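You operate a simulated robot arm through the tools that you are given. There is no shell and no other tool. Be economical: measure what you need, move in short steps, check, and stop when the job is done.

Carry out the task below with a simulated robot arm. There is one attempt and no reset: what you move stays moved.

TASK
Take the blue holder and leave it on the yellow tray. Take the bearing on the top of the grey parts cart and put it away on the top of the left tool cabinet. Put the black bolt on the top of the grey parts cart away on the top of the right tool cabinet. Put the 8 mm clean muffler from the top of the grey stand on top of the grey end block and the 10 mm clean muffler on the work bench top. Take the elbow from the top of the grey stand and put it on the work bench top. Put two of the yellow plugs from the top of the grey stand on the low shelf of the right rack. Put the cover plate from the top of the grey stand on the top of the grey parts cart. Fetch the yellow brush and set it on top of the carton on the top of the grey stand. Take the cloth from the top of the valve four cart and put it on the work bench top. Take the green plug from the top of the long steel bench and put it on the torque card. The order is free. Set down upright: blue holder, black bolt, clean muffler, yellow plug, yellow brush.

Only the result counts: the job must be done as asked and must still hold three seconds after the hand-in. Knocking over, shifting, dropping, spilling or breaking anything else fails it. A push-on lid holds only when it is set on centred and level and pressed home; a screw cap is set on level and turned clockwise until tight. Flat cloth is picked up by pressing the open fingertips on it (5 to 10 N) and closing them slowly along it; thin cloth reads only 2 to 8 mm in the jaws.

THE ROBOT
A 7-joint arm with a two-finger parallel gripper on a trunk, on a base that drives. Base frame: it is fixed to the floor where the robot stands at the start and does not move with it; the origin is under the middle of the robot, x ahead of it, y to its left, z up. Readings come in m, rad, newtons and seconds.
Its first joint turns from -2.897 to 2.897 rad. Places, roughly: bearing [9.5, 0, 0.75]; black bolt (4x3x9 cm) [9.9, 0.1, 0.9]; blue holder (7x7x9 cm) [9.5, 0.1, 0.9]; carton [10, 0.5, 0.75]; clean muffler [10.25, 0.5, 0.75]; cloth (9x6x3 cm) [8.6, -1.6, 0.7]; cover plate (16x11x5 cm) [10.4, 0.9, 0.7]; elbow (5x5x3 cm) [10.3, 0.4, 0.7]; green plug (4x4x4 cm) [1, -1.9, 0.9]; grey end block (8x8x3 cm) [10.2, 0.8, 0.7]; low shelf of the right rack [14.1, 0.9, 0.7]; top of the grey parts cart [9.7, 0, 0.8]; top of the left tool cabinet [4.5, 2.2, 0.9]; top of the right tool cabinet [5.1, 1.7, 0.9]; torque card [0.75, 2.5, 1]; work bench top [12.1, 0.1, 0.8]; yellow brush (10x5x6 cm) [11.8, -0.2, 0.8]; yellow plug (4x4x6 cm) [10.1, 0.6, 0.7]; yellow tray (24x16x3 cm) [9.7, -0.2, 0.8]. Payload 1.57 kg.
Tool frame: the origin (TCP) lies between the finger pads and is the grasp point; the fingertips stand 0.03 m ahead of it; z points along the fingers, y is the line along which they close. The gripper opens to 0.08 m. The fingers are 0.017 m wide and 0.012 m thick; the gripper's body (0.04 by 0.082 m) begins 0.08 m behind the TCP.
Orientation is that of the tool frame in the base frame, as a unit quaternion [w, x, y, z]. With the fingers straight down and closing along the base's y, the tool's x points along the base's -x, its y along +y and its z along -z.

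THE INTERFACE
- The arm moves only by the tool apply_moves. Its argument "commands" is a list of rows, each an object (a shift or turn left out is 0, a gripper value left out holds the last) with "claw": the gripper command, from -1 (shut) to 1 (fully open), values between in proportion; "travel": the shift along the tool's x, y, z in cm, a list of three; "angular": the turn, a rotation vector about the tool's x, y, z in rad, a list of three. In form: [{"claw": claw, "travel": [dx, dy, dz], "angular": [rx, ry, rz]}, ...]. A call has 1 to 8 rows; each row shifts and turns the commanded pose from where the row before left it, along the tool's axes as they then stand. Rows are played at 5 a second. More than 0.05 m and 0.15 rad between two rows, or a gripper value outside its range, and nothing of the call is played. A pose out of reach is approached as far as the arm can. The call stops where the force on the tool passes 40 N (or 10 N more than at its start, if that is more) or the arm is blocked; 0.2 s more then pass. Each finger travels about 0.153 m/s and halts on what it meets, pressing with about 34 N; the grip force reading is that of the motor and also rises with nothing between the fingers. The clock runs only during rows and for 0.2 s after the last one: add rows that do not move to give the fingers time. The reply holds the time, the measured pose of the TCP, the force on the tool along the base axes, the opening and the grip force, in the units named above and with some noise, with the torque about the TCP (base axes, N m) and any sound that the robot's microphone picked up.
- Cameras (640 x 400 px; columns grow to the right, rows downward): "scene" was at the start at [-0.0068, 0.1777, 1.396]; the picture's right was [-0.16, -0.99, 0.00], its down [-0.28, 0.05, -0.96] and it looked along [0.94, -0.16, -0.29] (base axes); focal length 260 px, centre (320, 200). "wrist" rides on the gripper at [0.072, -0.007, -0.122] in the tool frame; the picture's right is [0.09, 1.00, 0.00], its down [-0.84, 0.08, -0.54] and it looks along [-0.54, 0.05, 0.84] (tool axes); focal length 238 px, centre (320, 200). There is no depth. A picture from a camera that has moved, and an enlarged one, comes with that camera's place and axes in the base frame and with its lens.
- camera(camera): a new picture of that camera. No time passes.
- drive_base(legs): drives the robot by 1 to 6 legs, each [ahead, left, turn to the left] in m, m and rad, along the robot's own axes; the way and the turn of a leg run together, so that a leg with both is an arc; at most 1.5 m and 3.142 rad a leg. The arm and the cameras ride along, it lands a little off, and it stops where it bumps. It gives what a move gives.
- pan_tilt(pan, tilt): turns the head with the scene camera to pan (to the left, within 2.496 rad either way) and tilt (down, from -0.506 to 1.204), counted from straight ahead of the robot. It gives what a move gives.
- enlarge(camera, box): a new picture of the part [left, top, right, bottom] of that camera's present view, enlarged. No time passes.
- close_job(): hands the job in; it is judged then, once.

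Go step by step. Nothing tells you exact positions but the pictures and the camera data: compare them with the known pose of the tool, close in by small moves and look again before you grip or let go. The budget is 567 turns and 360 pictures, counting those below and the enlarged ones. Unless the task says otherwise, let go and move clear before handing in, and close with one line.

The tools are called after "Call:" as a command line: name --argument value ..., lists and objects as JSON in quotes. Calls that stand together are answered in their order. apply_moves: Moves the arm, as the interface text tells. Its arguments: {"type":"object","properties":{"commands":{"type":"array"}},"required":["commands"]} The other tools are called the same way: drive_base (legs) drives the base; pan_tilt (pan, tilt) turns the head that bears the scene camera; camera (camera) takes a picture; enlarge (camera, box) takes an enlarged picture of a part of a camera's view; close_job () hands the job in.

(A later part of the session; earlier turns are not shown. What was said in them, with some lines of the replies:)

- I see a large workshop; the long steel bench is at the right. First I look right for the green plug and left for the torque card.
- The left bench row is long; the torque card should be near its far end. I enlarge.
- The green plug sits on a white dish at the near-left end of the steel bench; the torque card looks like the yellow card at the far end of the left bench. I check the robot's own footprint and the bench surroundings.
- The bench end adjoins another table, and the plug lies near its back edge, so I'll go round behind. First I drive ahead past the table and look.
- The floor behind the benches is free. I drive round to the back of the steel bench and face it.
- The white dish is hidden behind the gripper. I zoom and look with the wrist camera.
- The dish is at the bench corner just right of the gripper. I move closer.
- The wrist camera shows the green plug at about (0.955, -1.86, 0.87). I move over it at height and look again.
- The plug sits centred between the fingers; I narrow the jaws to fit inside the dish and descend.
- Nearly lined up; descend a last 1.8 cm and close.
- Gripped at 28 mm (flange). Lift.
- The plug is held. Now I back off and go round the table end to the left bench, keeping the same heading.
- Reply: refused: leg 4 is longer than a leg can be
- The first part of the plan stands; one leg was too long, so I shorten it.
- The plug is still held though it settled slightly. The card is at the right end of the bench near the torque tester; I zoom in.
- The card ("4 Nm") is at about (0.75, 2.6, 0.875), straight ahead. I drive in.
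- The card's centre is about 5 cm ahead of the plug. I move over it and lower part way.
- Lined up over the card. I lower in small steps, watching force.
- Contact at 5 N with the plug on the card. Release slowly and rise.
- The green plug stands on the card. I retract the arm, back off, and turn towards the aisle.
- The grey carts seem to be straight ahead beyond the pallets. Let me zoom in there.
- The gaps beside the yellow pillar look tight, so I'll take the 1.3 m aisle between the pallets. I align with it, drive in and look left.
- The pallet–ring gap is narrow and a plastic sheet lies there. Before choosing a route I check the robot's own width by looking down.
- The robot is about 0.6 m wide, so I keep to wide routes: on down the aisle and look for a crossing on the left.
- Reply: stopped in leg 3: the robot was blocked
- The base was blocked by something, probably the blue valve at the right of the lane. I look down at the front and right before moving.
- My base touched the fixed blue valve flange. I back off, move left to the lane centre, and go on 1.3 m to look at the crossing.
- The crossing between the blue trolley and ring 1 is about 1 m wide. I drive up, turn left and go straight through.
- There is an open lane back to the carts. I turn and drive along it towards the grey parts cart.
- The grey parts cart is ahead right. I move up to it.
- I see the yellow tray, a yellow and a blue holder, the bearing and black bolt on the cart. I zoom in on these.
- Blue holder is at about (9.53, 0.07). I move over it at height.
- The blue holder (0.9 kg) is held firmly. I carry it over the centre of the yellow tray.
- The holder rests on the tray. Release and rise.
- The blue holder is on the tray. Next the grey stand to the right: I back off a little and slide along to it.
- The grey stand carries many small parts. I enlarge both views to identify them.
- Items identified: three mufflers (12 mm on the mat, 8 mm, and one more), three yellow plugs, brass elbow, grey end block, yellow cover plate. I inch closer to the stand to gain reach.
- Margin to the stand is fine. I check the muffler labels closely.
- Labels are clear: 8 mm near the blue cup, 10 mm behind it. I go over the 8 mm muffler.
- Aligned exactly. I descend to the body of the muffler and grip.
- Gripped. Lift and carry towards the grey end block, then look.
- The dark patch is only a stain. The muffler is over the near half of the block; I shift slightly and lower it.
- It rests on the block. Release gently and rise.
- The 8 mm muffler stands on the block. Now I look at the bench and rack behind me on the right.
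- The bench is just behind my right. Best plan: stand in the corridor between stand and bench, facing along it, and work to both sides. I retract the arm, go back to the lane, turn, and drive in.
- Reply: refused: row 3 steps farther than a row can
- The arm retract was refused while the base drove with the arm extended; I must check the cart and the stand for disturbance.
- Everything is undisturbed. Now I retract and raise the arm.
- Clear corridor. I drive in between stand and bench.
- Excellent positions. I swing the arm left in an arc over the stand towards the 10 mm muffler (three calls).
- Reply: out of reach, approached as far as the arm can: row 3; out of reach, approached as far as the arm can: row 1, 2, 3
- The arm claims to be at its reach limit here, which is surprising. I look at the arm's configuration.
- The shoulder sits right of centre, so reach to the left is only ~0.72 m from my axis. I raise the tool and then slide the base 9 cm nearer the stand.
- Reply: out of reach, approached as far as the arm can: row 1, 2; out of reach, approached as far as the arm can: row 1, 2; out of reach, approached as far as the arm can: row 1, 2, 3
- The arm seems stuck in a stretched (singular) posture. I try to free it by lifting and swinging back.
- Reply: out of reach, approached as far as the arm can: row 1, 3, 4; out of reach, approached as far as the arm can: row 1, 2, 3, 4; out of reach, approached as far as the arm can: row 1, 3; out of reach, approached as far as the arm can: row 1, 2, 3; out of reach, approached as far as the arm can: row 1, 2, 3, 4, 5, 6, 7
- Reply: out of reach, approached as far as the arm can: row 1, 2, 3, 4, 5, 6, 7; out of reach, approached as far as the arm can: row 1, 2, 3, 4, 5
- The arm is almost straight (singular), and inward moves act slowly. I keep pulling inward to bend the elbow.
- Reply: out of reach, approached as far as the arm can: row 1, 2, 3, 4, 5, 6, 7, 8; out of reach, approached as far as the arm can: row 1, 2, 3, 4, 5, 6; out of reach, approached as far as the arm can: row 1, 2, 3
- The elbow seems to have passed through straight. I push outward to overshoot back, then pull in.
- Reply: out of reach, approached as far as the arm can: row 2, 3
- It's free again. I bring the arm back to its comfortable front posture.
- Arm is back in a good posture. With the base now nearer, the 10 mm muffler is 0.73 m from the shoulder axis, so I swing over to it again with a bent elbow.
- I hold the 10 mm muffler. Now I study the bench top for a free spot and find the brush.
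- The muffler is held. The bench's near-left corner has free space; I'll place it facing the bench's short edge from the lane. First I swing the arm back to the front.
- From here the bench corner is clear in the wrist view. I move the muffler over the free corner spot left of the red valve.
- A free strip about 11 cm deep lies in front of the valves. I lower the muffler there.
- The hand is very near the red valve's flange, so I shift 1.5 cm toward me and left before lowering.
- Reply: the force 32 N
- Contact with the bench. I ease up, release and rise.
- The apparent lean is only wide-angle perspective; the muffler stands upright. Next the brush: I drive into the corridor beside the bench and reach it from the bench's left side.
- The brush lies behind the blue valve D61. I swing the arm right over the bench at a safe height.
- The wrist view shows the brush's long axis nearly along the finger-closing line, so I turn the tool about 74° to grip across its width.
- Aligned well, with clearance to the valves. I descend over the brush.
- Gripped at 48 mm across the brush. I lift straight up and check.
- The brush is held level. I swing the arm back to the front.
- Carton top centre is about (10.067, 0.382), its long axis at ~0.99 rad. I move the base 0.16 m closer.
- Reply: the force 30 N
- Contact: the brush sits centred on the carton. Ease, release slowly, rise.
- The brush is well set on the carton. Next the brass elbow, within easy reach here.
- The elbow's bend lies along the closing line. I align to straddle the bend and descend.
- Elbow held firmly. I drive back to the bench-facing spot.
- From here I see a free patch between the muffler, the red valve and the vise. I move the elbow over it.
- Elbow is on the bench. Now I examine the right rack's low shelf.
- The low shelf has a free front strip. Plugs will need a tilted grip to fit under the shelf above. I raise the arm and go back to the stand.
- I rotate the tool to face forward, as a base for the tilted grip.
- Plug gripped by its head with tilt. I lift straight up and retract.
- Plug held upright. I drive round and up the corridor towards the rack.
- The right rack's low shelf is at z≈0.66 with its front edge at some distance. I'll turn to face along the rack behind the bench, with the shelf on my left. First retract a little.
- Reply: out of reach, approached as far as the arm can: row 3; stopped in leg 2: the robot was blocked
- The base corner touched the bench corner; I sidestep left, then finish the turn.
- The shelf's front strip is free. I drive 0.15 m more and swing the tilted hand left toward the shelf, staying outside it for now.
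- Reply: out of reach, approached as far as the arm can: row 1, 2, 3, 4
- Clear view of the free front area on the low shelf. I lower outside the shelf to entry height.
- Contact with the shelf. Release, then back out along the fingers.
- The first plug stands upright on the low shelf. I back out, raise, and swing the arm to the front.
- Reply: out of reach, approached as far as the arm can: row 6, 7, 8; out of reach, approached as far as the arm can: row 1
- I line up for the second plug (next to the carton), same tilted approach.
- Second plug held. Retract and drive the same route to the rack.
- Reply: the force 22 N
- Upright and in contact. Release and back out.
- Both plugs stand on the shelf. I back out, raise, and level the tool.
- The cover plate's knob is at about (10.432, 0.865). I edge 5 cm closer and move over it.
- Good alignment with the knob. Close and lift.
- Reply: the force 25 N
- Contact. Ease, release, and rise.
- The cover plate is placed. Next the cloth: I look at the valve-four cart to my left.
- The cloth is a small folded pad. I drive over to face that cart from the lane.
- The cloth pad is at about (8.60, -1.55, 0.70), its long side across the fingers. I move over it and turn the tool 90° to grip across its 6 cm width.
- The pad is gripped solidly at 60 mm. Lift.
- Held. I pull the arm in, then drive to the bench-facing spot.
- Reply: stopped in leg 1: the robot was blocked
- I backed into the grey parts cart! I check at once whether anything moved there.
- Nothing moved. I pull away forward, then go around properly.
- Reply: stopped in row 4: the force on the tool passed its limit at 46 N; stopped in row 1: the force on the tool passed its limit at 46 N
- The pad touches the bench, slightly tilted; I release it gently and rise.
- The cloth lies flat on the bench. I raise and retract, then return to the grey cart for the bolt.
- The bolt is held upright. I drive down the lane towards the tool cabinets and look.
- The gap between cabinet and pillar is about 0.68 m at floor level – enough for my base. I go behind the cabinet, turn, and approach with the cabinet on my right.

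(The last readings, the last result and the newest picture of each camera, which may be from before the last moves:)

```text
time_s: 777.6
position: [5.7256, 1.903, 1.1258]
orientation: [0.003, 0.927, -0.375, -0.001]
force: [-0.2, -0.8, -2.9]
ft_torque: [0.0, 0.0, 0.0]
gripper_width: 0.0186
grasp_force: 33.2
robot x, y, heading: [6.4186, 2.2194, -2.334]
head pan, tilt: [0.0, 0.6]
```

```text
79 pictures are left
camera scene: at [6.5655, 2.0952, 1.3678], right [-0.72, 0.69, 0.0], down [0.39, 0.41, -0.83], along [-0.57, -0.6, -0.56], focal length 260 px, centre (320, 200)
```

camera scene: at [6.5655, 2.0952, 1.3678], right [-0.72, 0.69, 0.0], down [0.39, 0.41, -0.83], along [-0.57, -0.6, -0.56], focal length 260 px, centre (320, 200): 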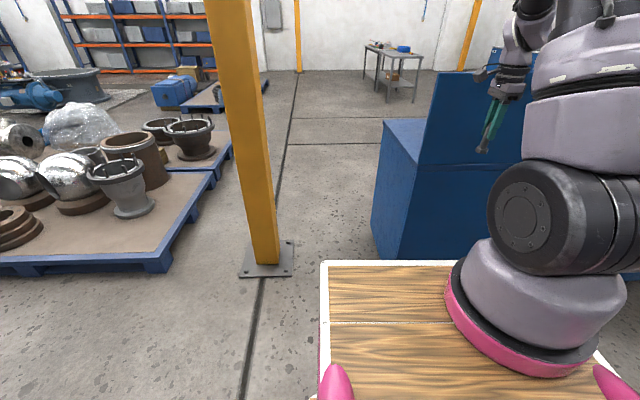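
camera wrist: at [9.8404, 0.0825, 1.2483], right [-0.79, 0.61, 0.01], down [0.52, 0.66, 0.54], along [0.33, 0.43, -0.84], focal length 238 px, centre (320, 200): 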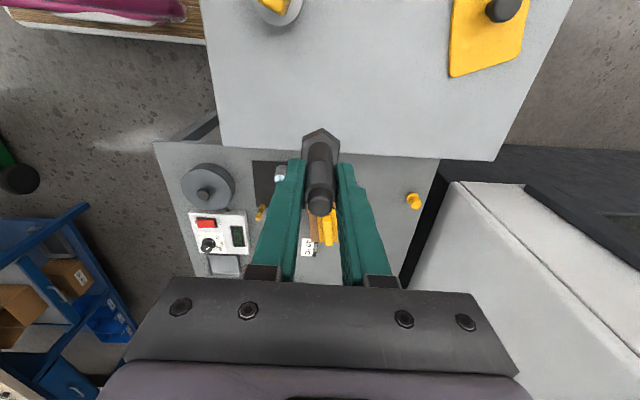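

Call:
apply_moves --commands '[{"travel": [4.8, 0, 0]}, {"travel": [4.8, 0, 0]}, {"travel": [4.8, 0, 0]}, {"travel": [4.8, 0, 0]}, {"travel": [4.8, 0, 0]}, {}]'

Call:
drive_base --legs '[[0.7, 0, 0.02]]'

Call:
pan_tilt --pan -0.8 --tilt 0.6

Call:
camera --camera "scene"

Call:
camera --camera "wrist"

```text
time_s: 779.0
position: [5.8976, 1.7363, 1.1252]
orientation: [0.003, 0.927, -0.375, -0.001]
force: [0.0, 0.0, -2.3]
ft_torque: [0.01, 0.0, -0.02]
gripper_width: 0.0188
grasp_force: 32.7
robot x, y, heading: [6.421, 2.2133, -2.326]
head pan, tilt: [0.0, 0.6]
```

```text
time_s: 782.0
position: [5.5247, 1.3476, 1.1234]
orientation: [0.002, 0.925, -0.38, -0.001]
force: [-0.4, 0.2, -2.9]
ft_torque: [-0.03, -0.01, 0.02]
gripper_width: 0.0189
grasp_force: 33.0
robot x, y, heading: [6.0512, 1.8172, -2.339]
head pan, tilt: [0.0, 0.6]
stopped in leg 1: the robot was blocked; the commanded pose is now the measured one
```

```text
time_s: 783.1
position: [5.5243, 1.3472, 1.1232]
orientation: [0.001, 0.925, -0.381, -0.001]
force: [0.6, 1.0, -1.2]
ft_torque: [0.03, 0.01, -0.02]
gripper_width: 0.0188
grasp_force: 33.1
robot x, y, heading: [6.0552, 1.8176, -2.344]
head pan, tilt: [-0.799, 0.6]
```

```text
78 pictures are left
camera scene: at [6.1704, 1.7618, 1.3677], right [0.0, 1.0, 0.0], down [0.57, 0.0, -0.83], along [-0.83, 0.0, -0.57], focal length 260 px, centre (320, 200)
```

scene: 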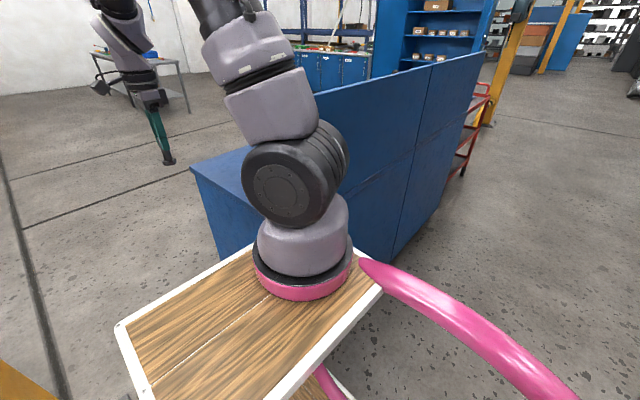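

```text
77 pictures are left
camera wrist: at [5.5803, 1.3019, 1.2444], right [-0.63, -0.77, 0.0], down [-0.65, 0.53, 0.54], along [-0.42, 0.34, -0.84], focal length 238 px, centre (320, 200)
```

wrist: 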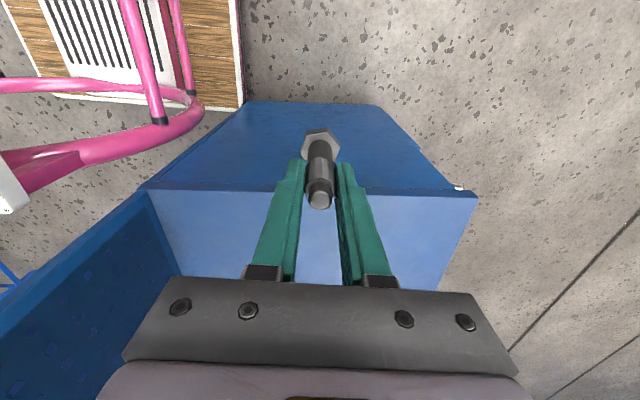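

The base touched near the cabinet's corner, so I ease off a little. From here the cabinet top is reachable; I move the bolt over its near end.

Call:
drive_base --legs '[[-0.03, 0.03, 0.02]]'

Call:
apply_moves --commands '[{"travel": [-4.4, 0.6, 0]}, {"travel": [-4.4, 0.6, 0]}, {"travel": [-4.4, 0.6, 0]}, {"travel": [-4.4, 0.6, 0]}, {"travel": [-4.4, 0.6, 0]}, {"travel": [-4.4, 0.6, 0]}, {"travel": [-4.4, 0.6, 0]}, {}]'

Call:
camera --camera "wrist"

Call:
camera --camera "scene"

```text
time_s: 784.0
position: [5.5766, 1.3397, 1.1231]
orientation: [0.001, 0.928, -0.371, -0.001]
force: [0.6, 0.3, -2.1]
ft_torque: [0.0, -0.01, 0.04]
gripper_width: 0.0189
grasp_force: 32.9
robot x, y, heading: [6.0929, 1.8223, -2.324]
head pan, tilt: [-0.799, 0.6]
```

```text
time_s: 785.8
position: [5.3243, 1.5206, 1.1254]
orientation: [0.002, 0.929, -0.37, -0.001]
force: [-0.4, -0.2, -1.8]
ft_torque: [0.03, 0.05, 0.0]
gripper_width: 0.0191
grasp_force: 33.3
robot x, y, heading: [6.0957, 1.8203, -2.324]
head pan, tilt: [-0.799, 0.6]
```

```text
76 pictures are left
camera wrist: at [5.3806, 1.4768, 1.2467], right [-0.62, -0.79, 0.0], down [-0.66, 0.52, 0.54], along [-0.43, 0.34, -0.84], focal length 238 px, centre (320, 200)
```

wrist: 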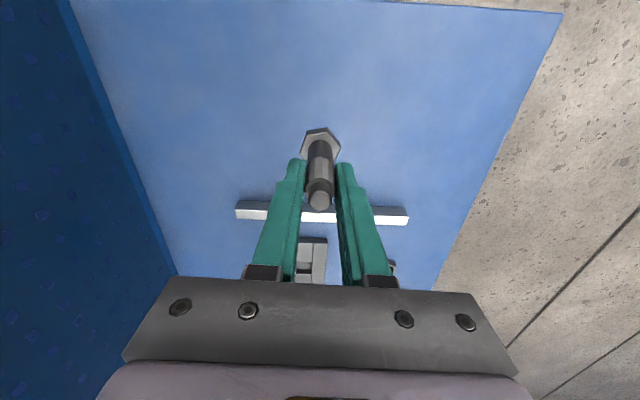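

```text
75 pictures are left
camera scene: at [6.2137, 1.7658, 1.3677], right [-0.02, 1.0, 0.0], down [0.56, 0.01, -0.83], along [-0.82, -0.02, -0.56], focal length 260 px, centre (320, 200)
```

scene: 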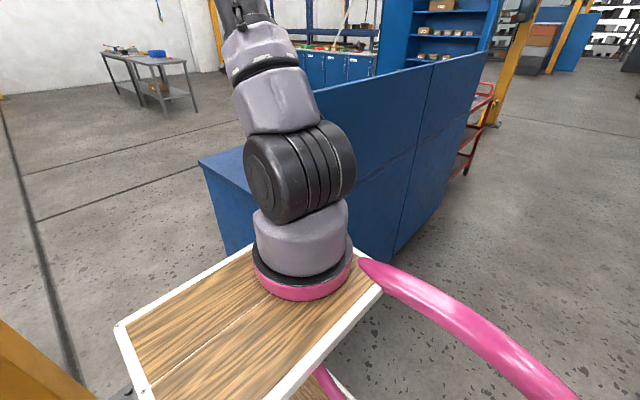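

A large free area lies below. I lower the bolt.

Call:
apply_moves --commands '[{"travel": [0, 0, 4.5]}, {"travel": [0, 0, 4.5]}, {"travel": [0, 0, 4.5]}, {"travel": [0, 0, 3]}, {}]'

Call:
camera --camera "wrist"

```text
time_s: 787.1
position: [5.3237, 1.5204, 0.9616]
orientation: [0.003, 0.929, -0.371, -0.004]
force: [1.9, 0.8, 12.6]
ft_torque: [0.19, -0.32, 0.01]
gripper_width: 0.0187
grasp_force: 32.9
robot x, y, heading: [6.0928, 1.8194, -2.322]
head pan, tilt: [-0.799, 0.6]
stopped in row 5: the force on the tool passed its limit at 41 N (the readings are from after the stop); the commanded pose is now the measured one
```

```text
74 pictures are left
camera wrist: at [5.3796, 1.4757, 1.0835], right [-0.62, -0.79, 0.01], down [-0.65, 0.52, 0.55], along [-0.43, 0.33, -0.84], focal length 238 px, centre (320, 200)
```

wrist: 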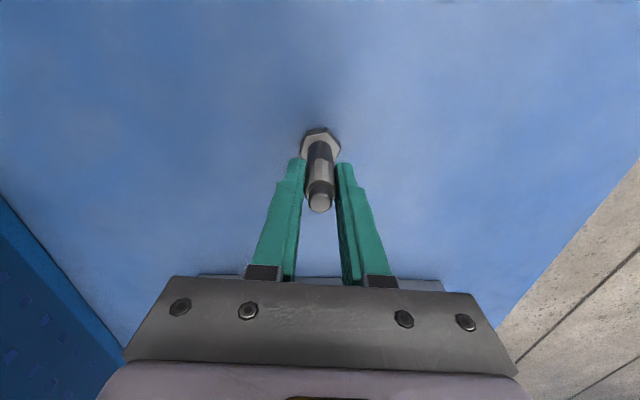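

Contact with the cabinet top (z≈0.89). Ease, release, rise.

Call:
apply_moves --commands '[{"travel": [0, 0, -0.15]}, {}, {"claw": -0.4}, {"claw": -0.25}, {"claw": 0}, {"claw": 0.3}, {"travel": [0, 0, -4]}, {"travel": [0, 0, -4.5]}]'

Call:
apply_moves --commands '[{"travel": [0, 0, -4.5]}, {"travel": [0, 0, -4]}, {}]'

Call:
camera --camera "wrist"

```text
time_s: 788.9
position: [5.3233, 1.521, 1.0469]
orientation: [0.002, 0.928, -0.372, -0.002]
force: [0.3, 0.3, -1.3]
ft_torque: [-0.03, -0.03, 0.0]
gripper_width: 0.0518
grasp_force: 0.1
robot x, y, heading: [6.0916, 1.8231, -2.326]
head pan, tilt: [-0.799, 0.6]
```

```text
time_s: 789.7
position: [5.3233, 1.5197, 1.1331]
orientation: [0.003, 0.929, -0.371, -0.003]
force: [-0.3, 0.2, -0.7]
ft_torque: [0.0, -0.08, 0.01]
gripper_width: 0.0519
grasp_force: 0.0
robot x, y, heading: [6.0947, 1.8225, -2.325]
head pan, tilt: [-0.799, 0.6]
```

```text
73 pictures are left
camera wrist: at [5.3793, 1.4757, 1.2546], right [-0.62, -0.78, 0.01], down [-0.66, 0.52, 0.55], along [-0.43, 0.33, -0.84], focal length 238 px, centre (320, 200)
```

wrist: 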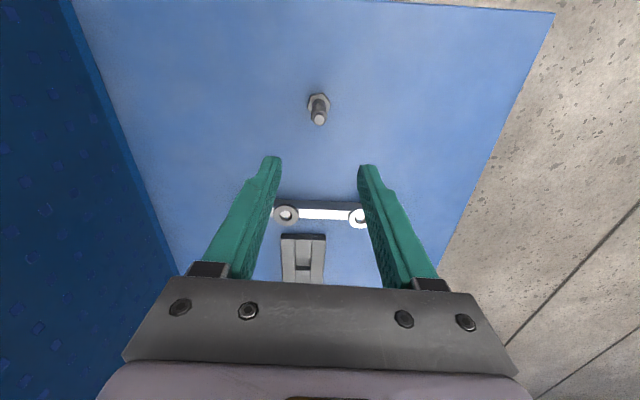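

The bolt stands upright on the right cabinet. Before fetching the bearing I look for a way around the far end of the cabinets.

Call:
enlarge --camera "scene" --box '[360, 40, 600, 190]'

```text
2.67 times, centred on (480, 115) of scene
camera zoom: at [6.2137, 1.7659, 1.3677], right [-0.02, 1.0, 0.0], down [0.56, 0.01, -0.82], along [-0.82, -0.02, -0.57], focal length 694 px, centre (-107, 427)
```

zoom: 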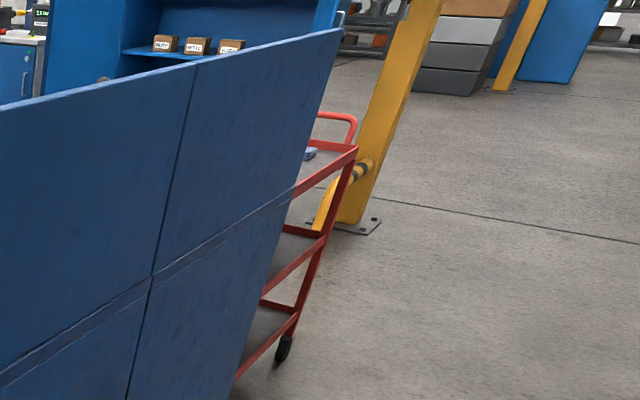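

There is a roomy-looking way behind and round the red cart. First I fetch the bearing: retract, back out, and reverse along the lane to the grey cart.

Call:
apply_moves --commands '[{"travel": [4.4, -0.6, 0]}, {"travel": [4.4, -0.6, 0]}, {"travel": [4.4, -0.6, 0]}, {"travel": [4.4, -0.6, 0]}, {"travel": [4.4, -0.6, 0]}, {"travel": [4.4, -0.6, 0]}, {"travel": [4.4, -0.6, 0]}, {}]'

Call:
drive_base --legs '[[-0.55, 0, 0], [0, 0, -1.555], [-1.45, 0.3, 0], [-1.45, 0, 0], [-1.45, 0, 0]]'

```text
time_s: 791.5
position: [5.5779, 1.3397, 1.1317]
orientation: [0.003, 0.929, -0.371, -0.002]
force: [-0.5, 0.4, -0.1]
ft_torque: [-0.02, -0.04, 0.04]
gripper_width: 0.0519
grasp_force: 0.1
robot x, y, heading: [6.0971, 1.8234, -2.324]
head pan, tilt: [-0.799, 0.6]
```

```text
time_s: 819.1
position: [9.0102, -0.4115, 1.1311]
orientation: [0.0, -0.392, 0.92, 0.004]
force: [-0.5, -0.6, 0.3]
ft_torque: [0.03, -0.01, 0.0]
gripper_width: 0.0522
grasp_force: 0.1
robot x, y, heading: [9.491, -0.9304, 2.392]
head pan, tilt: [-0.799, 0.6]
```

Call:
drive_base --legs '[[-0.28, 0, 0.01], [0, -0.62, 0]]'

Call:
pan_tilt --pan 0.0 --tilt 0.6

Call:
camera --camera "scene"

Call:
camera --camera "wrist"

```text
time_s: 824.1
position: [9.6187, -0.1514, 1.1315]
orientation: [0.001, -0.402, 0.916, 0.004]
force: [0.6, -0.4, 0.8]
ft_torque: [-0.02, -0.01, 0.01]
gripper_width: 0.052
grasp_force: 0.2
robot x, y, heading: [10.1083, -0.6564, 2.404]
head pan, tilt: [-0.799, 0.6]
```

```text
time_s: 825.2
position: [9.6191, -0.1508, 1.1316]
orientation: [0.0, -0.402, 0.916, 0.004]
force: [-0.1, 0.3, 0.9]
ft_torque: [-0.03, 0.01, 0.02]
gripper_width: 0.0523
grasp_force: 0.0
robot x, y, heading: [10.1092, -0.6601, 2.408]
head pan, tilt: [0.0, 0.6]
```

```text
71 pictures are left
camera scene: at [9.992, -0.8054, 1.3677], right [0.67, 0.74, 0.0], down [0.42, -0.38, -0.83], along [-0.61, 0.55, -0.56], focal length 260 px, centre (320, 200)
```

scene: 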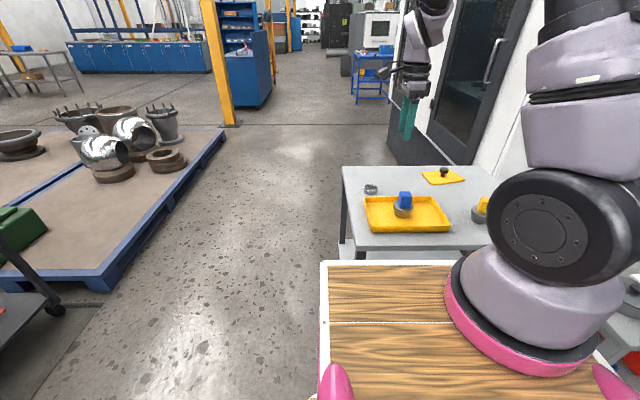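

```text
70 pictures are left
camera wrist: at [9.5754, -0.2087, 1.2523], right [-0.79, 0.61, 0.01], down [0.51, 0.66, 0.55], along [0.33, 0.44, -0.84], focal length 238 px, centre (320, 200)
```

wrist: 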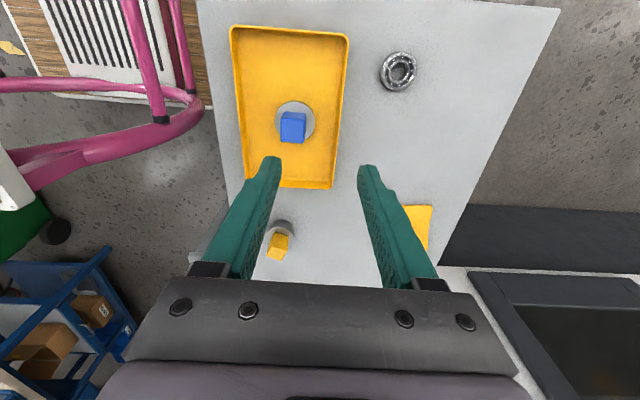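

Call:
apply_moves --commands '[{"claw": 1, "travel": [1.58, 3.98, 0]}, {"travel": [1.58, 3.98, 0]}, {"travel": [1.58, 3.98, 0]}, {"travel": [0, 0, 4.5]}, {"travel": [0, 0, 4.5]}, {"travel": [0, 0, 4.5]}, {"travel": [0, 0, 4.5]}, {}]'

Call:
camera --camera "wrist"

```text
time_s: 827.0
position: [9.4975, -0.1031, 0.9524]
orientation: [-0.001, -0.401, 0.916, 0.003]
force: [-0.3, -1.0, 0.2]
ft_torque: [0.05, -0.01, 0.0]
gripper_width: 0.0802
grasp_force: 0.0
robot x, y, heading: [10.1094, -0.6576, 2.408]
head pan, tilt: [0.0, 0.6]
```

```text
69 pictures are left
camera wrist: at [9.4541, -0.1605, 1.0734], right [-0.79, 0.61, 0.01], down [0.51, 0.66, 0.55], along [0.33, 0.44, -0.84], focal length 238 px, centre (320, 200)
```

wrist: 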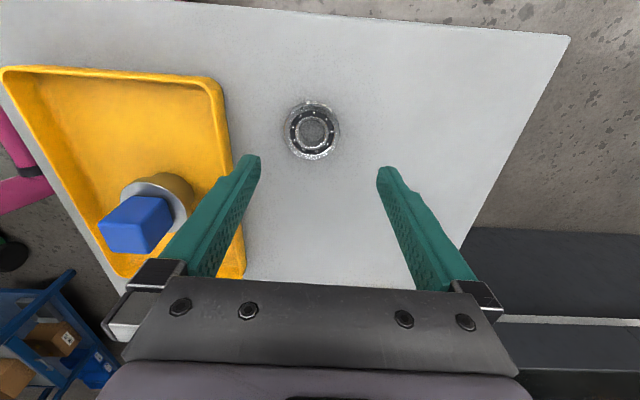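

Call:
apply_moves --commands '[{"claw": 0.85, "travel": [0.3, -0.6, 3]}, {"travel": [0, 0, 3]}, {"travel": [0, 0, 1.8]}, {}]'

Call:
camera --camera "wrist"

Call:
enlarge --camera "scene" --box '[335, 140, 455, 240]'

```text
time_s: 828.0
position: [9.4994, -0.1104, 0.8745]
orientation: [0.0, -0.401, 0.916, 0.004]
force: [0.2, 0.6, 0.1]
ft_torque: [-0.03, -0.03, -0.04]
gripper_width: 0.0737
grasp_force: 0.0
robot x, y, heading: [10.1095, -0.6594, 2.405]
head pan, tilt: [0.0, 0.6]
```

```text
68 pictures are left
camera wrist: at [9.4558, -0.1675, 0.9964], right [-0.79, 0.61, 0.01], down [0.51, 0.66, 0.55], along [0.33, 0.44, -0.84], focal length 238 px, centre (320, 200)
```

wrist: 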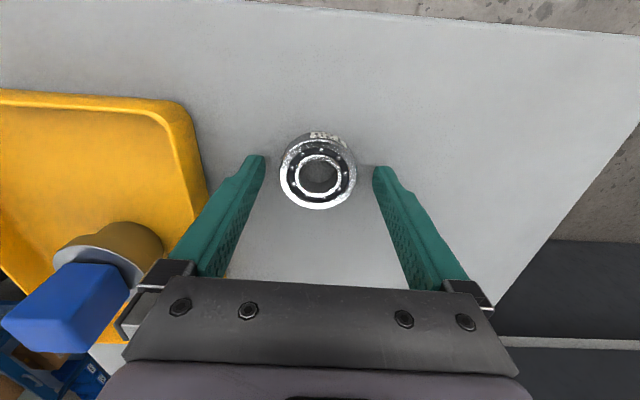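

```text
4.00 times, centred on (395, 190) of scene
camera zoom: at [9.992, -0.8055, 1.3677], right [0.67, 0.74, 0.0], down [0.42, -0.38, -0.83], along [-0.61, 0.55, -0.56], focal length 1041 px, centre (20, 240)
```

zoom: 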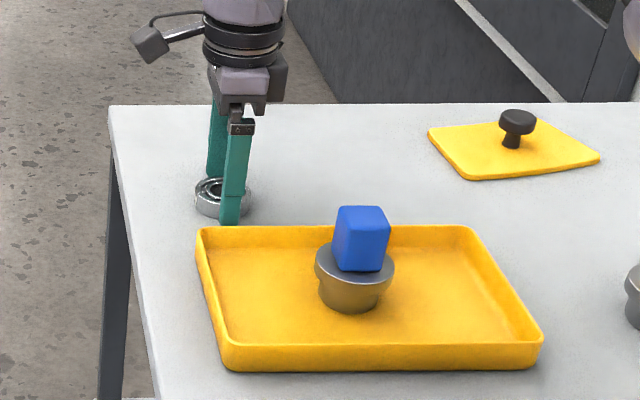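

Call:
apply_moves --commands '[{"travel": [-0.4, 0, 0.3]}, {}, {"claw": 0.5}, {"claw": 0.2}, {"claw": -1}, {}, {}, {}]'

Call:
apply_moves --commands '[{"travel": [0, 0, -2]}, {"travel": [0, 0, -4]}, {"travel": [0, 0, -4]}, {"travel": [0, 0, -4.5]}, {"travel": [0, 0, -4.5]}, {"travel": [0, 0, -4.5]}, {}]'

Call:
camera --camera "wrist"

```text
time_s: 829.9
position: [9.5026, -0.1064, 0.8724]
orientation: [0.0, -0.403, 0.915, 0.004]
force: [0.8, 0.2, 0.3]
ft_torque: [0.02, -0.05, 0.01]
gripper_width: 0.0504
grasp_force: 34.2
robot x, y, heading: [10.1079, -0.6611, 2.409]
head pan, tilt: [0.0, 0.6]
```

```text
time_s: 831.5
position: [9.5065, -0.1062, 1.1065]
orientation: [0.001, -0.403, 0.915, 0.003]
force: [-0.4, -0.1, -2.1]
ft_torque: [-0.03, -0.02, 0.01]
gripper_width: 0.0502
grasp_force: 34.4
robot x, y, heading: [10.1093, -0.661, 2.409]
head pan, tilt: [0.0, 0.6]
```

```text
66 pictures are left
camera wrist: at [9.4624, -0.1647, 1.2277], right [-0.79, 0.61, 0.01], down [0.51, 0.66, 0.55], along [0.33, 0.44, -0.84], focal length 238 px, centre (320, 200)
```

wrist: 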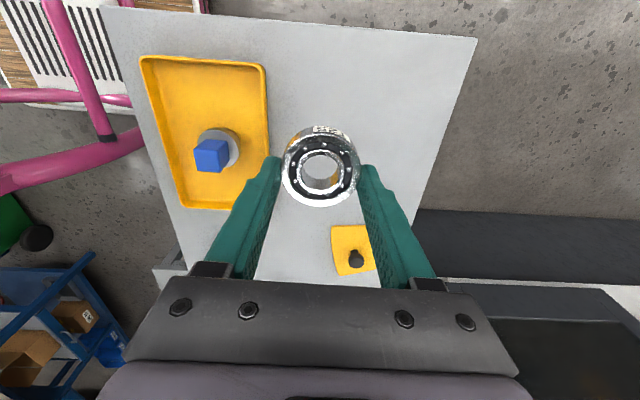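

Bearing held. I tuck the arm in and drive down the lane behind the cabinets.

Call:
apply_moves --commands '[{"travel": [0, -4.5, 0]}, {"travel": [0, -4.5, 0]}, {"travel": [0, -4.5, 0]}, {}]'

Call:
drive_base --legs '[[0, 0.72, 0], [1.45, -0.1, 0], [1.45, 0, 0], [1.45, 0, 0], [1.45, 0, 0]]'

Call:
pan_tilt --pan 0.5 --tilt 0.3

Call:
camera --camera "scene"

```text
time_s: 832.5
position: [9.6041, -0.1988, 1.1067]
orientation: [0.0, -0.401, 0.916, 0.003]
force: [0.2, 0.1, -1.3]
ft_torque: [0.01, 0.02, 0.0]
gripper_width: 0.0504
grasp_force: 34.0
robot x, y, heading: [10.1087, -0.6563, 2.409]
head pan, tilt: [0.0, 0.6]
```

```text
time_s: 863.7
position: [4.815, 3.2011, 1.1068]
orientation: [0.0, -0.409, 0.912, 0.005]
force: [0.8, -0.2, -1.0]
ft_torque: [-0.03, 0.02, 0.0]
gripper_width: 0.0503
grasp_force: 33.8
robot x, y, heading: [5.3268, 2.7444, 2.423]
head pan, tilt: [0.0, 0.6]
```

```text
time_s: 864.7
position: [4.8162, 3.2, 1.1058]
orientation: [0.0, -0.409, 0.913, 0.004]
force: [-0.1, 0.8, -0.9]
ft_torque: [0.03, 0.0, -0.01]
gripper_width: 0.0503
grasp_force: 33.9
robot x, y, heading: [5.3287, 2.7448, 2.421]
head pan, tilt: [0.499, 0.3]
```

```text
65 pictures are left
camera scene: at [5.1878, 2.5619, 1.3951], right [0.22, 0.98, 0.0], down [0.29, -0.06, -0.96], along [-0.93, 0.21, -0.3], focal length 260 px, centre (320, 200)
```

scene: 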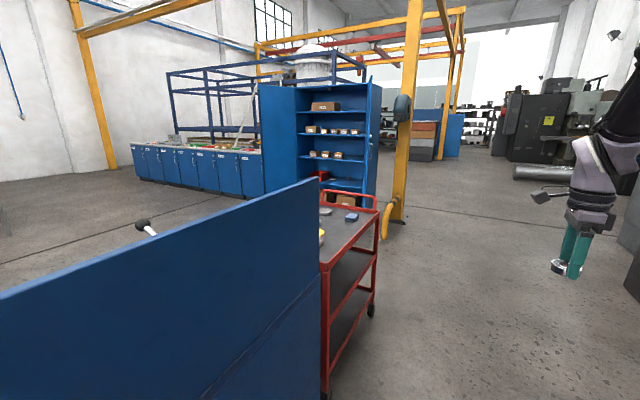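

The gap between the red cart and the locker is about 1 m. I drive past the red cart, turn, and check again.

Call:
drive_base --legs '[[0, 0, -0.016], [1.1, 0, 0], [1.07, 0, 0], [0, 0, 1.56]]'

Call:
pan_tilt --pan 0.0 --tilt 0.5

Call:
camera --camera "scene"

```text
time_s: 879.4
position: [3.2398, 3.7221, 1.1051]
orientation: [0.003, 0.922, -0.388, -0.003]
force: [-0.3, 0.6, -2.3]
ft_torque: [0.02, 0.01, 0.02]
gripper_width: 0.0502
grasp_force: 33.9
robot x, y, heading: [3.7281, 4.205, -2.355]
head pan, tilt: [0.499, 0.3]
```

```text
time_s: 880.4
position: [3.2403, 3.7223, 1.1079]
orientation: [0.003, 0.921, -0.389, -0.003]
force: [-0.8, -0.4, -1.3]
ft_torque: [0.01, -0.02, -0.03]
gripper_width: 0.0502
grasp_force: 34.0
robot x, y, heading: [3.7274, 4.2033, -2.361]
head pan, tilt: [0.0, 0.499]
```

```text
64 pictures are left
camera scene: at [3.8696, 4.077, 1.3768], right [-0.71, 0.71, 0.0], down [0.34, 0.34, -0.88], along [-0.62, -0.62, -0.48], focal length 260 px, centre (320, 200)
```

scene: 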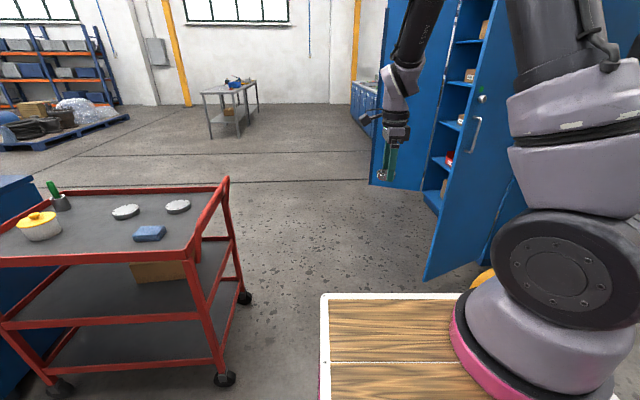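

The gap measures about 1.1 m and I'm centred. I drive through, turn toward the cabinets' front.

Call:
drive_base --legs '[[0, 0, 0.05], [1.2, 0, 0], [1.2, 0, 0], [0, 0, 1.57]]'

Call:
pan_tilt --pan 0.5 --tilt 0.4

Call:
camera --camera "scene"

```text
time_s: 896.4
position: [2.6048, 1.9463, 1.1065]
orientation: [0.004, 0.918, 0.396, 0.0]
force: [-0.6, -0.4, -2.3]
ft_torque: [0.02, -0.03, 0.0]
gripper_width: 0.0502
grasp_force: 33.7
robot x, y, heading: [2.1065, 2.4141, -0.742]
head pan, tilt: [0.0, 0.499]
```

```text
time_s: 897.3
position: [2.6056, 1.9468, 1.1051]
orientation: [0.004, 0.918, 0.396, 0.0]
force: [0.3, -0.2, -1.3]
ft_torque: [-0.01, 0.0, -0.04]
gripper_width: 0.0501
grasp_force: 34.0
robot x, y, heading: [2.1069, 2.4137, -0.75]
head pan, tilt: [0.499, 0.4]
```

```text
63 pictures are left
camera scene: at [2.2523, 2.6022, 1.3859], right [-0.25, -0.97, 0.0], down [-0.38, 0.1, -0.92], along [0.89, -0.23, -0.39], focal length 260 px, centre (320, 200)
```

scene: 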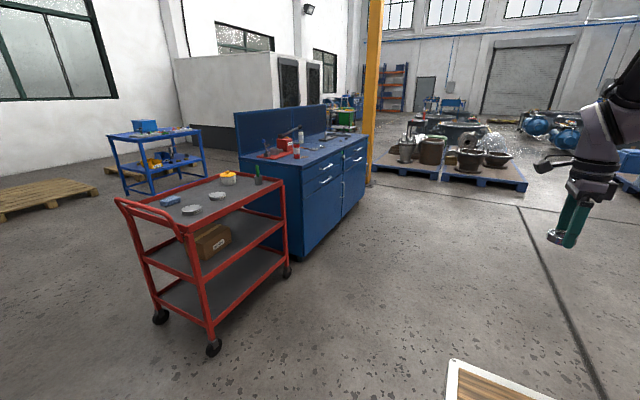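

Call:
drive_base --legs '[[1.0, 0, 0], [0.9, 0, 0], [0, 0, 1.57]]'

Call:
pan_tilt --pan 0.0 --tilt 0.5

Call:
camera --camera "scene"

Call:
camera --camera "wrist"

```text
time_s: 910.5
position: [3.9569, 1.6306, 1.1067]
orientation: [0.002, 0.378, 0.926, 0.003]
force: [-0.4, -0.1, -1.5]
ft_torque: [-0.02, 0.0, 0.02]
gripper_width: 0.0506
grasp_force: 33.6
robot x, y, heading: [3.4789, 1.1407, 0.807]
head pan, tilt: [0.499, 0.4]
```

```text
time_s: 911.5
position: [3.9568, 1.6299, 1.1067]
orientation: [0.003, 0.378, 0.926, 0.002]
force: [-0.4, -0.8, -2.0]
ft_torque: [0.01, 0.0, 0.0]
gripper_width: 0.0506
grasp_force: 33.8
robot x, y, heading: [3.4789, 1.1363, 0.809]
head pan, tilt: [0.0, 0.499]
```

```text
62 pictures are left
camera scene: at [3.3383, 1.2672, 1.3768], right [0.72, -0.69, 0.0], down [-0.33, -0.35, -0.88], along [0.61, 0.63, -0.48], focal length 260 px, centre (320, 200)
```

scene: 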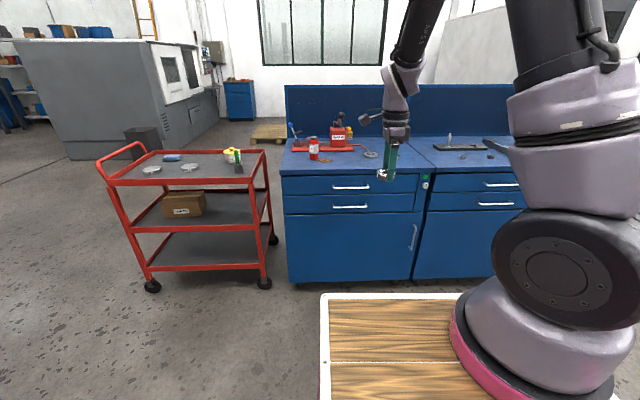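

```text
61 pictures are left
camera wrist: at [3.8994, 1.6756, 1.2276], right [0.63, 0.78, 0.01], down [0.65, -0.53, 0.55], along [0.43, -0.34, -0.84], focal length 238 px, centre (320, 200)
```

wrist: 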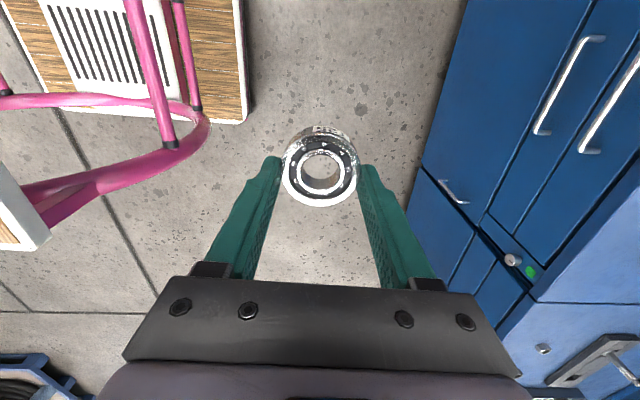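

Call:
enlarge --camera "scene" --box '[275, 100, 475, 200]'

```text
3.20 times, centred on (375, 150) of scene
camera zoom: at [3.3383, 1.2672, 1.3768], right [0.72, -0.69, 0.0], down [-0.33, -0.35, -0.88], along [0.61, 0.63, -0.48], focal length 833 px, centre (144, 360)
```

zoom: 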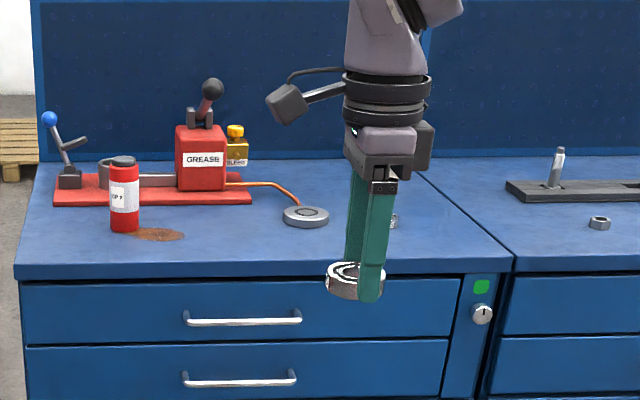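

The left cabinet top has a free front area left of centre. I drive up 0.45 m and look from the wrist.

Call:
drive_base --legs '[[0.45, 0.0, 0.02]]'

Call:
camera --camera "wrist"

Call:
camera --camera "scene"

```text
time_s: 914.2
position: [4.2448, 1.9748, 1.1051]
orientation: [0.002, 0.361, 0.932, 0.002]
force: [-0.7, -0.1, -1.7]
ft_torque: [0.02, 0.0, -0.02]
gripper_width: 0.0502
grasp_force: 34.2
robot x, y, heading: [3.7857, 1.4678, 0.838]
head pan, tilt: [0.0, 0.499]
```

```text
59 pictures are left
camera wrist: at [4.186, 2.0181, 1.2275], right [0.6, 0.8, 0.01], down [0.67, -0.51, 0.55], along [0.44, -0.33, -0.84], focal length 238 px, centre (320, 200)
```

wrist: 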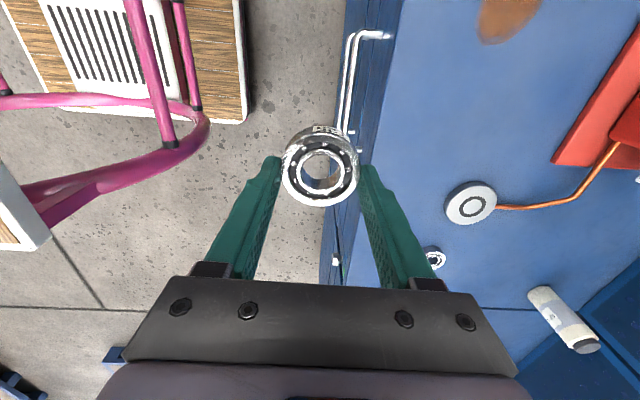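

```text
58 pictures are left
camera scene: at [3.6392, 1.5909, 1.3768], right [0.74, -0.67, 0.0], down [-0.32, -0.36, -0.88], along [0.59, 0.65, -0.48], focal length 260 px, centre (320, 200)
```

scene: 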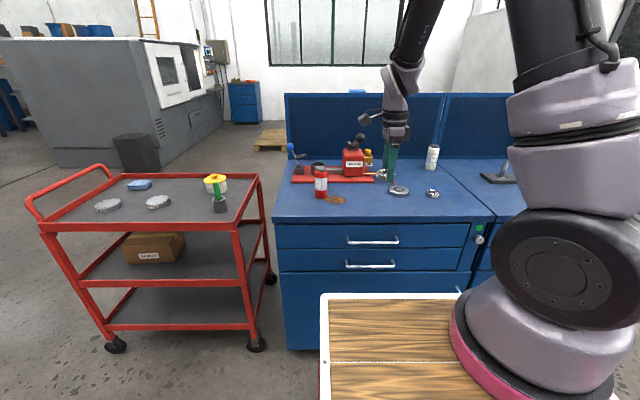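

Call:
apply_moves --commands '[{"travel": [0.34, 4.05, 0]}, {"travel": [0.34, 4.05, 0]}, {"travel": [0.34, 4.05, 0]}, {"travel": [0.34, 4.05, 0]}, {"travel": [0, 0, 4.5]}, {"travel": [0, 0, 4.5]}, {"travel": [0, 0, 4]}, {}]'

Call:
camera --camera "wrist"

```text
time_s: 916.0
position: [4.3454, 2.1044, 0.9751]
orientation: [0.003, 0.362, 0.932, 0.002]
force: [0.0, 0.4, -1.6]
ft_torque: [-0.02, 0.0, 0.01]
gripper_width: 0.0506
grasp_force: 34.2
robot x, y, heading: [3.7851, 1.4711, 0.843]
head pan, tilt: [0.0, 0.499]
```

```text
57 pictures are left
camera wrist: at [4.286, 2.1482, 1.0967], right [0.6, 0.8, 0.01], down [0.67, -0.51, 0.55], along [0.44, -0.32, -0.84], focal length 238 px, centre (320, 200)
```

wrist: 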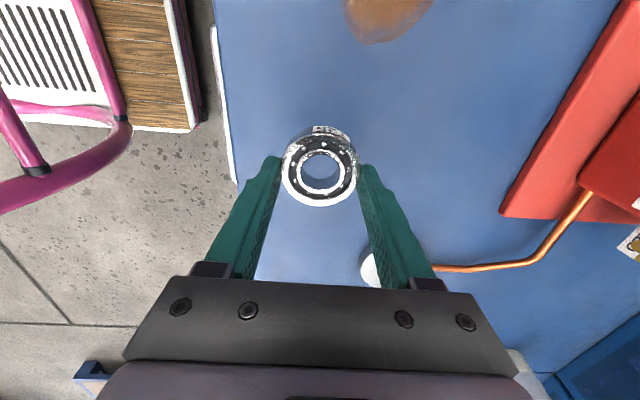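

Call:
apply_moves --commands '[{"travel": [0, 0, 2.5]}, {"travel": [0, 0, 1]}, {"travel": [0, 0, 0.4]}, {}]'

Call:
apply_moves --commands '[{"travel": [0, 0, 0.4]}, {}]'

```text
time_s: 917.0
position: [4.3476, 2.1046, 0.9384]
orientation: [0.003, 0.362, 0.932, 0.002]
force: [0.3, 0.0, -0.9]
ft_torque: [0.03, -0.03, -0.02]
gripper_width: 0.0503
grasp_force: 33.7
robot x, y, heading: [3.7886, 1.4635, 0.834]
head pan, tilt: [0.0, 0.499]
```

```text
time_s: 917.6
position: [4.3455, 2.1044, 0.9345]
orientation: [0.003, 0.362, 0.932, 0.003]
force: [-0.2, 0.9, -1.2]
ft_torque: [-0.02, 0.01, -0.01]
gripper_width: 0.0502
grasp_force: 34.0
robot x, y, heading: [3.7868, 1.4677, 0.841]
head pan, tilt: [0.0, 0.499]
```

Call:
apply_moves --commands '[{"travel": [0, 0, 0.35]}, {}]'

Call:
apply_moves --commands '[{"travel": [0, 0, 0.3]}, {}]'

```text
time_s: 918.2
position: [4.3477, 2.1033, 0.931]
orientation: [0.003, 0.363, 0.932, 0.003]
force: [1.0, -0.2, -1.0]
ft_torque: [0.0, 0.01, -0.02]
gripper_width: 0.0506
grasp_force: 34.1
robot x, y, heading: [3.7874, 1.4674, 0.841]
head pan, tilt: [0.0, 0.499]
```

```text
time_s: 918.8
position: [4.3473, 2.1031, 0.928]
orientation: [0.003, 0.362, 0.932, 0.002]
force: [0.9, -0.9, -2.2]
ft_torque: [0.02, -0.02, 0.0]
gripper_width: 0.0503
grasp_force: 33.8
robot x, y, heading: [3.7811, 1.471, 0.843]
head pan, tilt: [0.0, 0.499]
```

Call:
apply_moves --commands '[{"travel": [0, 0, 0.3]}, {}, {"travel": [0, 0, 0.2]}, {}]'

```text
time_s: 919.8
position: [4.3454, 2.1034, 0.9236]
orientation: [0.003, 0.361, 0.932, 0.003]
force: [0.1, 0.2, -2.3]
ft_torque: [0.01, -0.01, -0.02]
gripper_width: 0.0506
grasp_force: 33.9
robot x, y, heading: [3.7834, 1.4713, 0.837]
head pan, tilt: [0.0, 0.499]
```

Call:
apply_moves --commands '[{"travel": [0, 0, 0.2]}, {}, {"travel": [0, 0, 0.2]}, {}]'

Call:
enlarge --camera "scene" --box '[330, 140, 450, 220]'

```text
time_s: 920.8
position: [4.3465, 2.1038, 0.9207]
orientation: [0.004, 0.362, 0.932, 0.004]
force: [-5.1, -7.5, 32.0]
ft_torque: [-0.26, 0.35, 0.04]
gripper_width: 0.0505
grasp_force: 33.8
robot x, y, heading: [3.7868, 1.469, 0.841]
head pan, tilt: [0.0, 0.499]
```

```text
5.00 times, centred on (390, 180) of scene
camera zoom: at [3.6382, 1.5897, 1.3768], right [0.74, -0.67, 0.0], down [-0.32, -0.36, -0.88], along [0.59, 0.65, -0.48], focal length 1301 px, centre (-30, 300)
```

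zoom: 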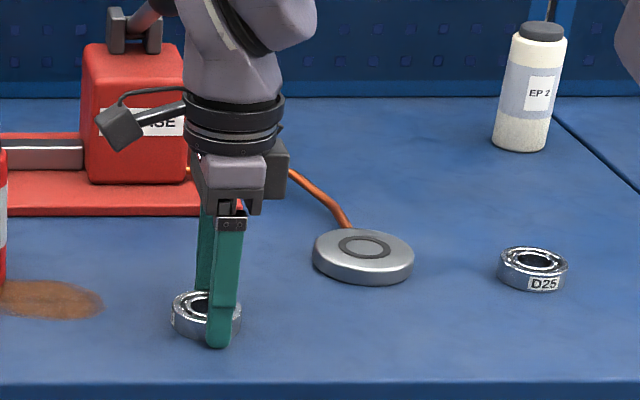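

The bearing rests on the cabinet. Ease, release, rise.

Call:
apply_moves --commands '[{"travel": [0, 0, -0.25]}, {}, {"claw": 0.35}, {"claw": 0.5}, {"claw": 0.7}, {}, {"travel": [0, 0, -3]}, {"travel": [0, 0, -4]}]'

Call:
apply_moves --commands '[{"travel": [0, 0, -4.5]}, {"travel": [0, 0, -4.5]}, {"travel": [0, -4.5, 0]}, {"travel": [0, -4.5, 0]}, {"travel": [0, -4.5, 0]}, {}]'

Call:
enlarge --camera "scene" --box '[280, 120, 480, 230]'

```text
time_s: 922.6
position: [4.3473, 2.1048, 0.9906]
orientation: [0.003, 0.362, 0.932, 0.002]
force: [0.7, 0.7, 0.4]
ft_torque: [0.0, 0.01, -0.01]
gripper_width: 0.0679
grasp_force: 0.1
robot x, y, heading: [3.7858, 1.4643, 0.839]
head pan, tilt: [0.0, 0.499]
```

```text
time_s: 924.0
position: [4.2534, 2.0022, 1.0787]
orientation: [0.003, 0.362, 0.932, 0.003]
force: [0.0, -0.7, -0.9]
ft_torque: [-0.04, 0.05, -0.01]
gripper_width: 0.068
grasp_force: 0.1
robot x, y, heading: [3.7905, 1.4692, 0.838]
head pan, tilt: [0.0, 0.499]
```

```text
3.20 times, centred on (380, 175) of scene
camera zoom: at [3.6393, 1.591, 1.3768], right [0.74, -0.67, 0.0], down [-0.32, -0.36, -0.88], along [0.59, 0.65, -0.48], focal length 833 px, centre (128, 280)
```

zoom: 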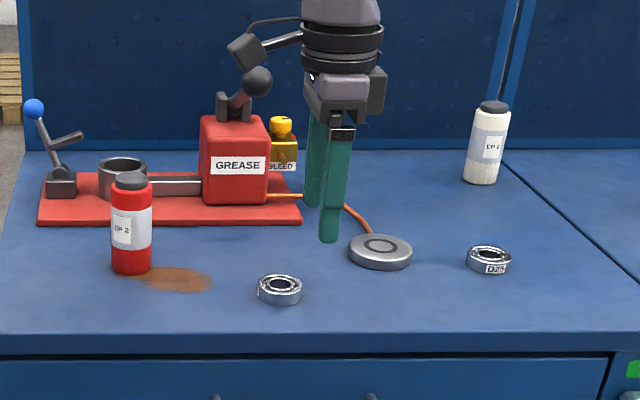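

The bearing lies on the left cabinet. I verify the bolt on the right cabinet once more.

Call:
pan_tilt --pan -0.75 --tilt 0.45

Call:
camera --camera "scene"

```text
time_s: 925.1
position: [4.2537, 2.0031, 1.0776]
orientation: [0.003, 0.362, 0.932, 0.002]
force: [-0.2, 0.0, 0.0]
ft_torque: [-0.01, -0.01, -0.02]
gripper_width: 0.0682
grasp_force: 0.0
robot x, y, heading: [3.7876, 1.4668, 0.843]
head pan, tilt: [-0.75, 0.45]
```

```text
54 pictures are left
camera scene: at [3.6699, 1.5314, 1.3813], right [0.09, -1.0, 0.0], down [-0.43, -0.04, -0.9], along [0.9, 0.08, -0.44], focal length 260 px, centre (320, 200)
```

scene: 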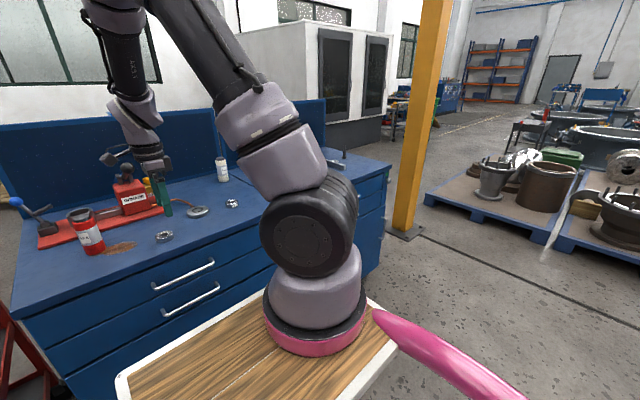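

Call:
drive_base --legs '[[-0.4, 0, 0], [0, -0.8, 0]]'

Call:
pan_tilt --pan 0.3 --tilt 0.4

Call:
camera --camera "scene"

```text
time_s: 931.5
position: [4.586, 1.1638, 1.0783]
orientation: [0.004, 0.362, 0.932, 0.003]
force: [0.6, 0.7, -0.6]
ft_torque: [-0.05, 0.02, -0.01]
gripper_width: 0.068
grasp_force: 0.1
robot x, y, heading: [4.1178, 0.6257, 0.841]
head pan, tilt: [-0.75, 0.45]
```

```text
time_s: 932.8
position: [4.5861, 1.1643, 1.0782]
orientation: [0.003, 0.362, 0.932, 0.002]
force: [-1.0, 0.8, 0.4]
ft_torque: [0.01, 0.0, 0.0]
gripper_width: 0.068
grasp_force: 0.1
robot x, y, heading: [4.1168, 0.6295, 0.838]
head pan, tilt: [0.3, 0.4]
```

```text
53 pictures are left
camera scene: at [3.9499, 0.7684, 1.3859], right [0.91, -0.42, 0.0], down [-0.16, -0.35, -0.92], along [0.38, 0.84, -0.39], focal length 260 px, centre (320, 200)
```

scene: 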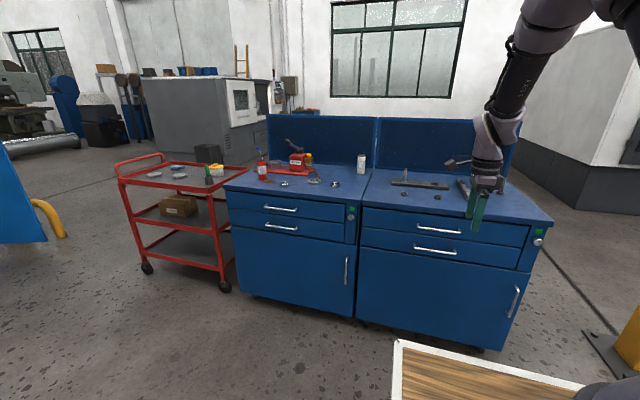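

Call:
enlarge --camera "scene" --box '[440, 140, 560, 230]'

```text
4.44 times, centred on (500, 185) of scene
camera zoom: at [3.9499, 0.7684, 1.3859], right [0.91, -0.42, 0.0], down [-0.16, -0.35, -0.92], along [0.38, 0.84, -0.39], focal length 1157 px, centre (-480, 267)
```

zoom: 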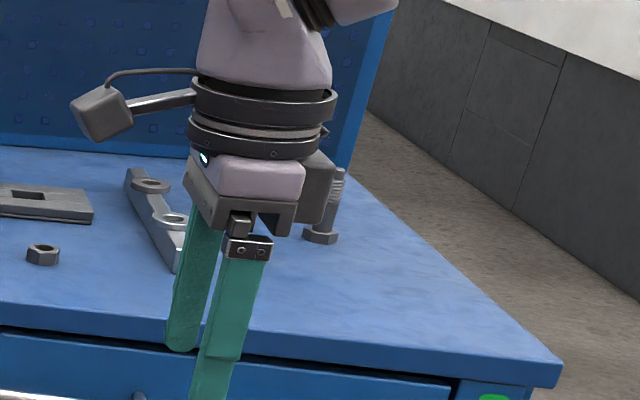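

The bolt stands upright on the right cabinet, the hand is empty and clear, and all items are placed; I hand the job in.

Call:
close_job

```text
The job is handed in.
```

All the requested moves are done and the job is handed in. I confirmed each item by picture as it was set down, but did no full final check. The base also touched fixed or heavy objects four times on the way. I saw no sign that anything moved; I re-checked the grey cart by measurement, but not the blue valve flange, bench corner or tool cabinet.
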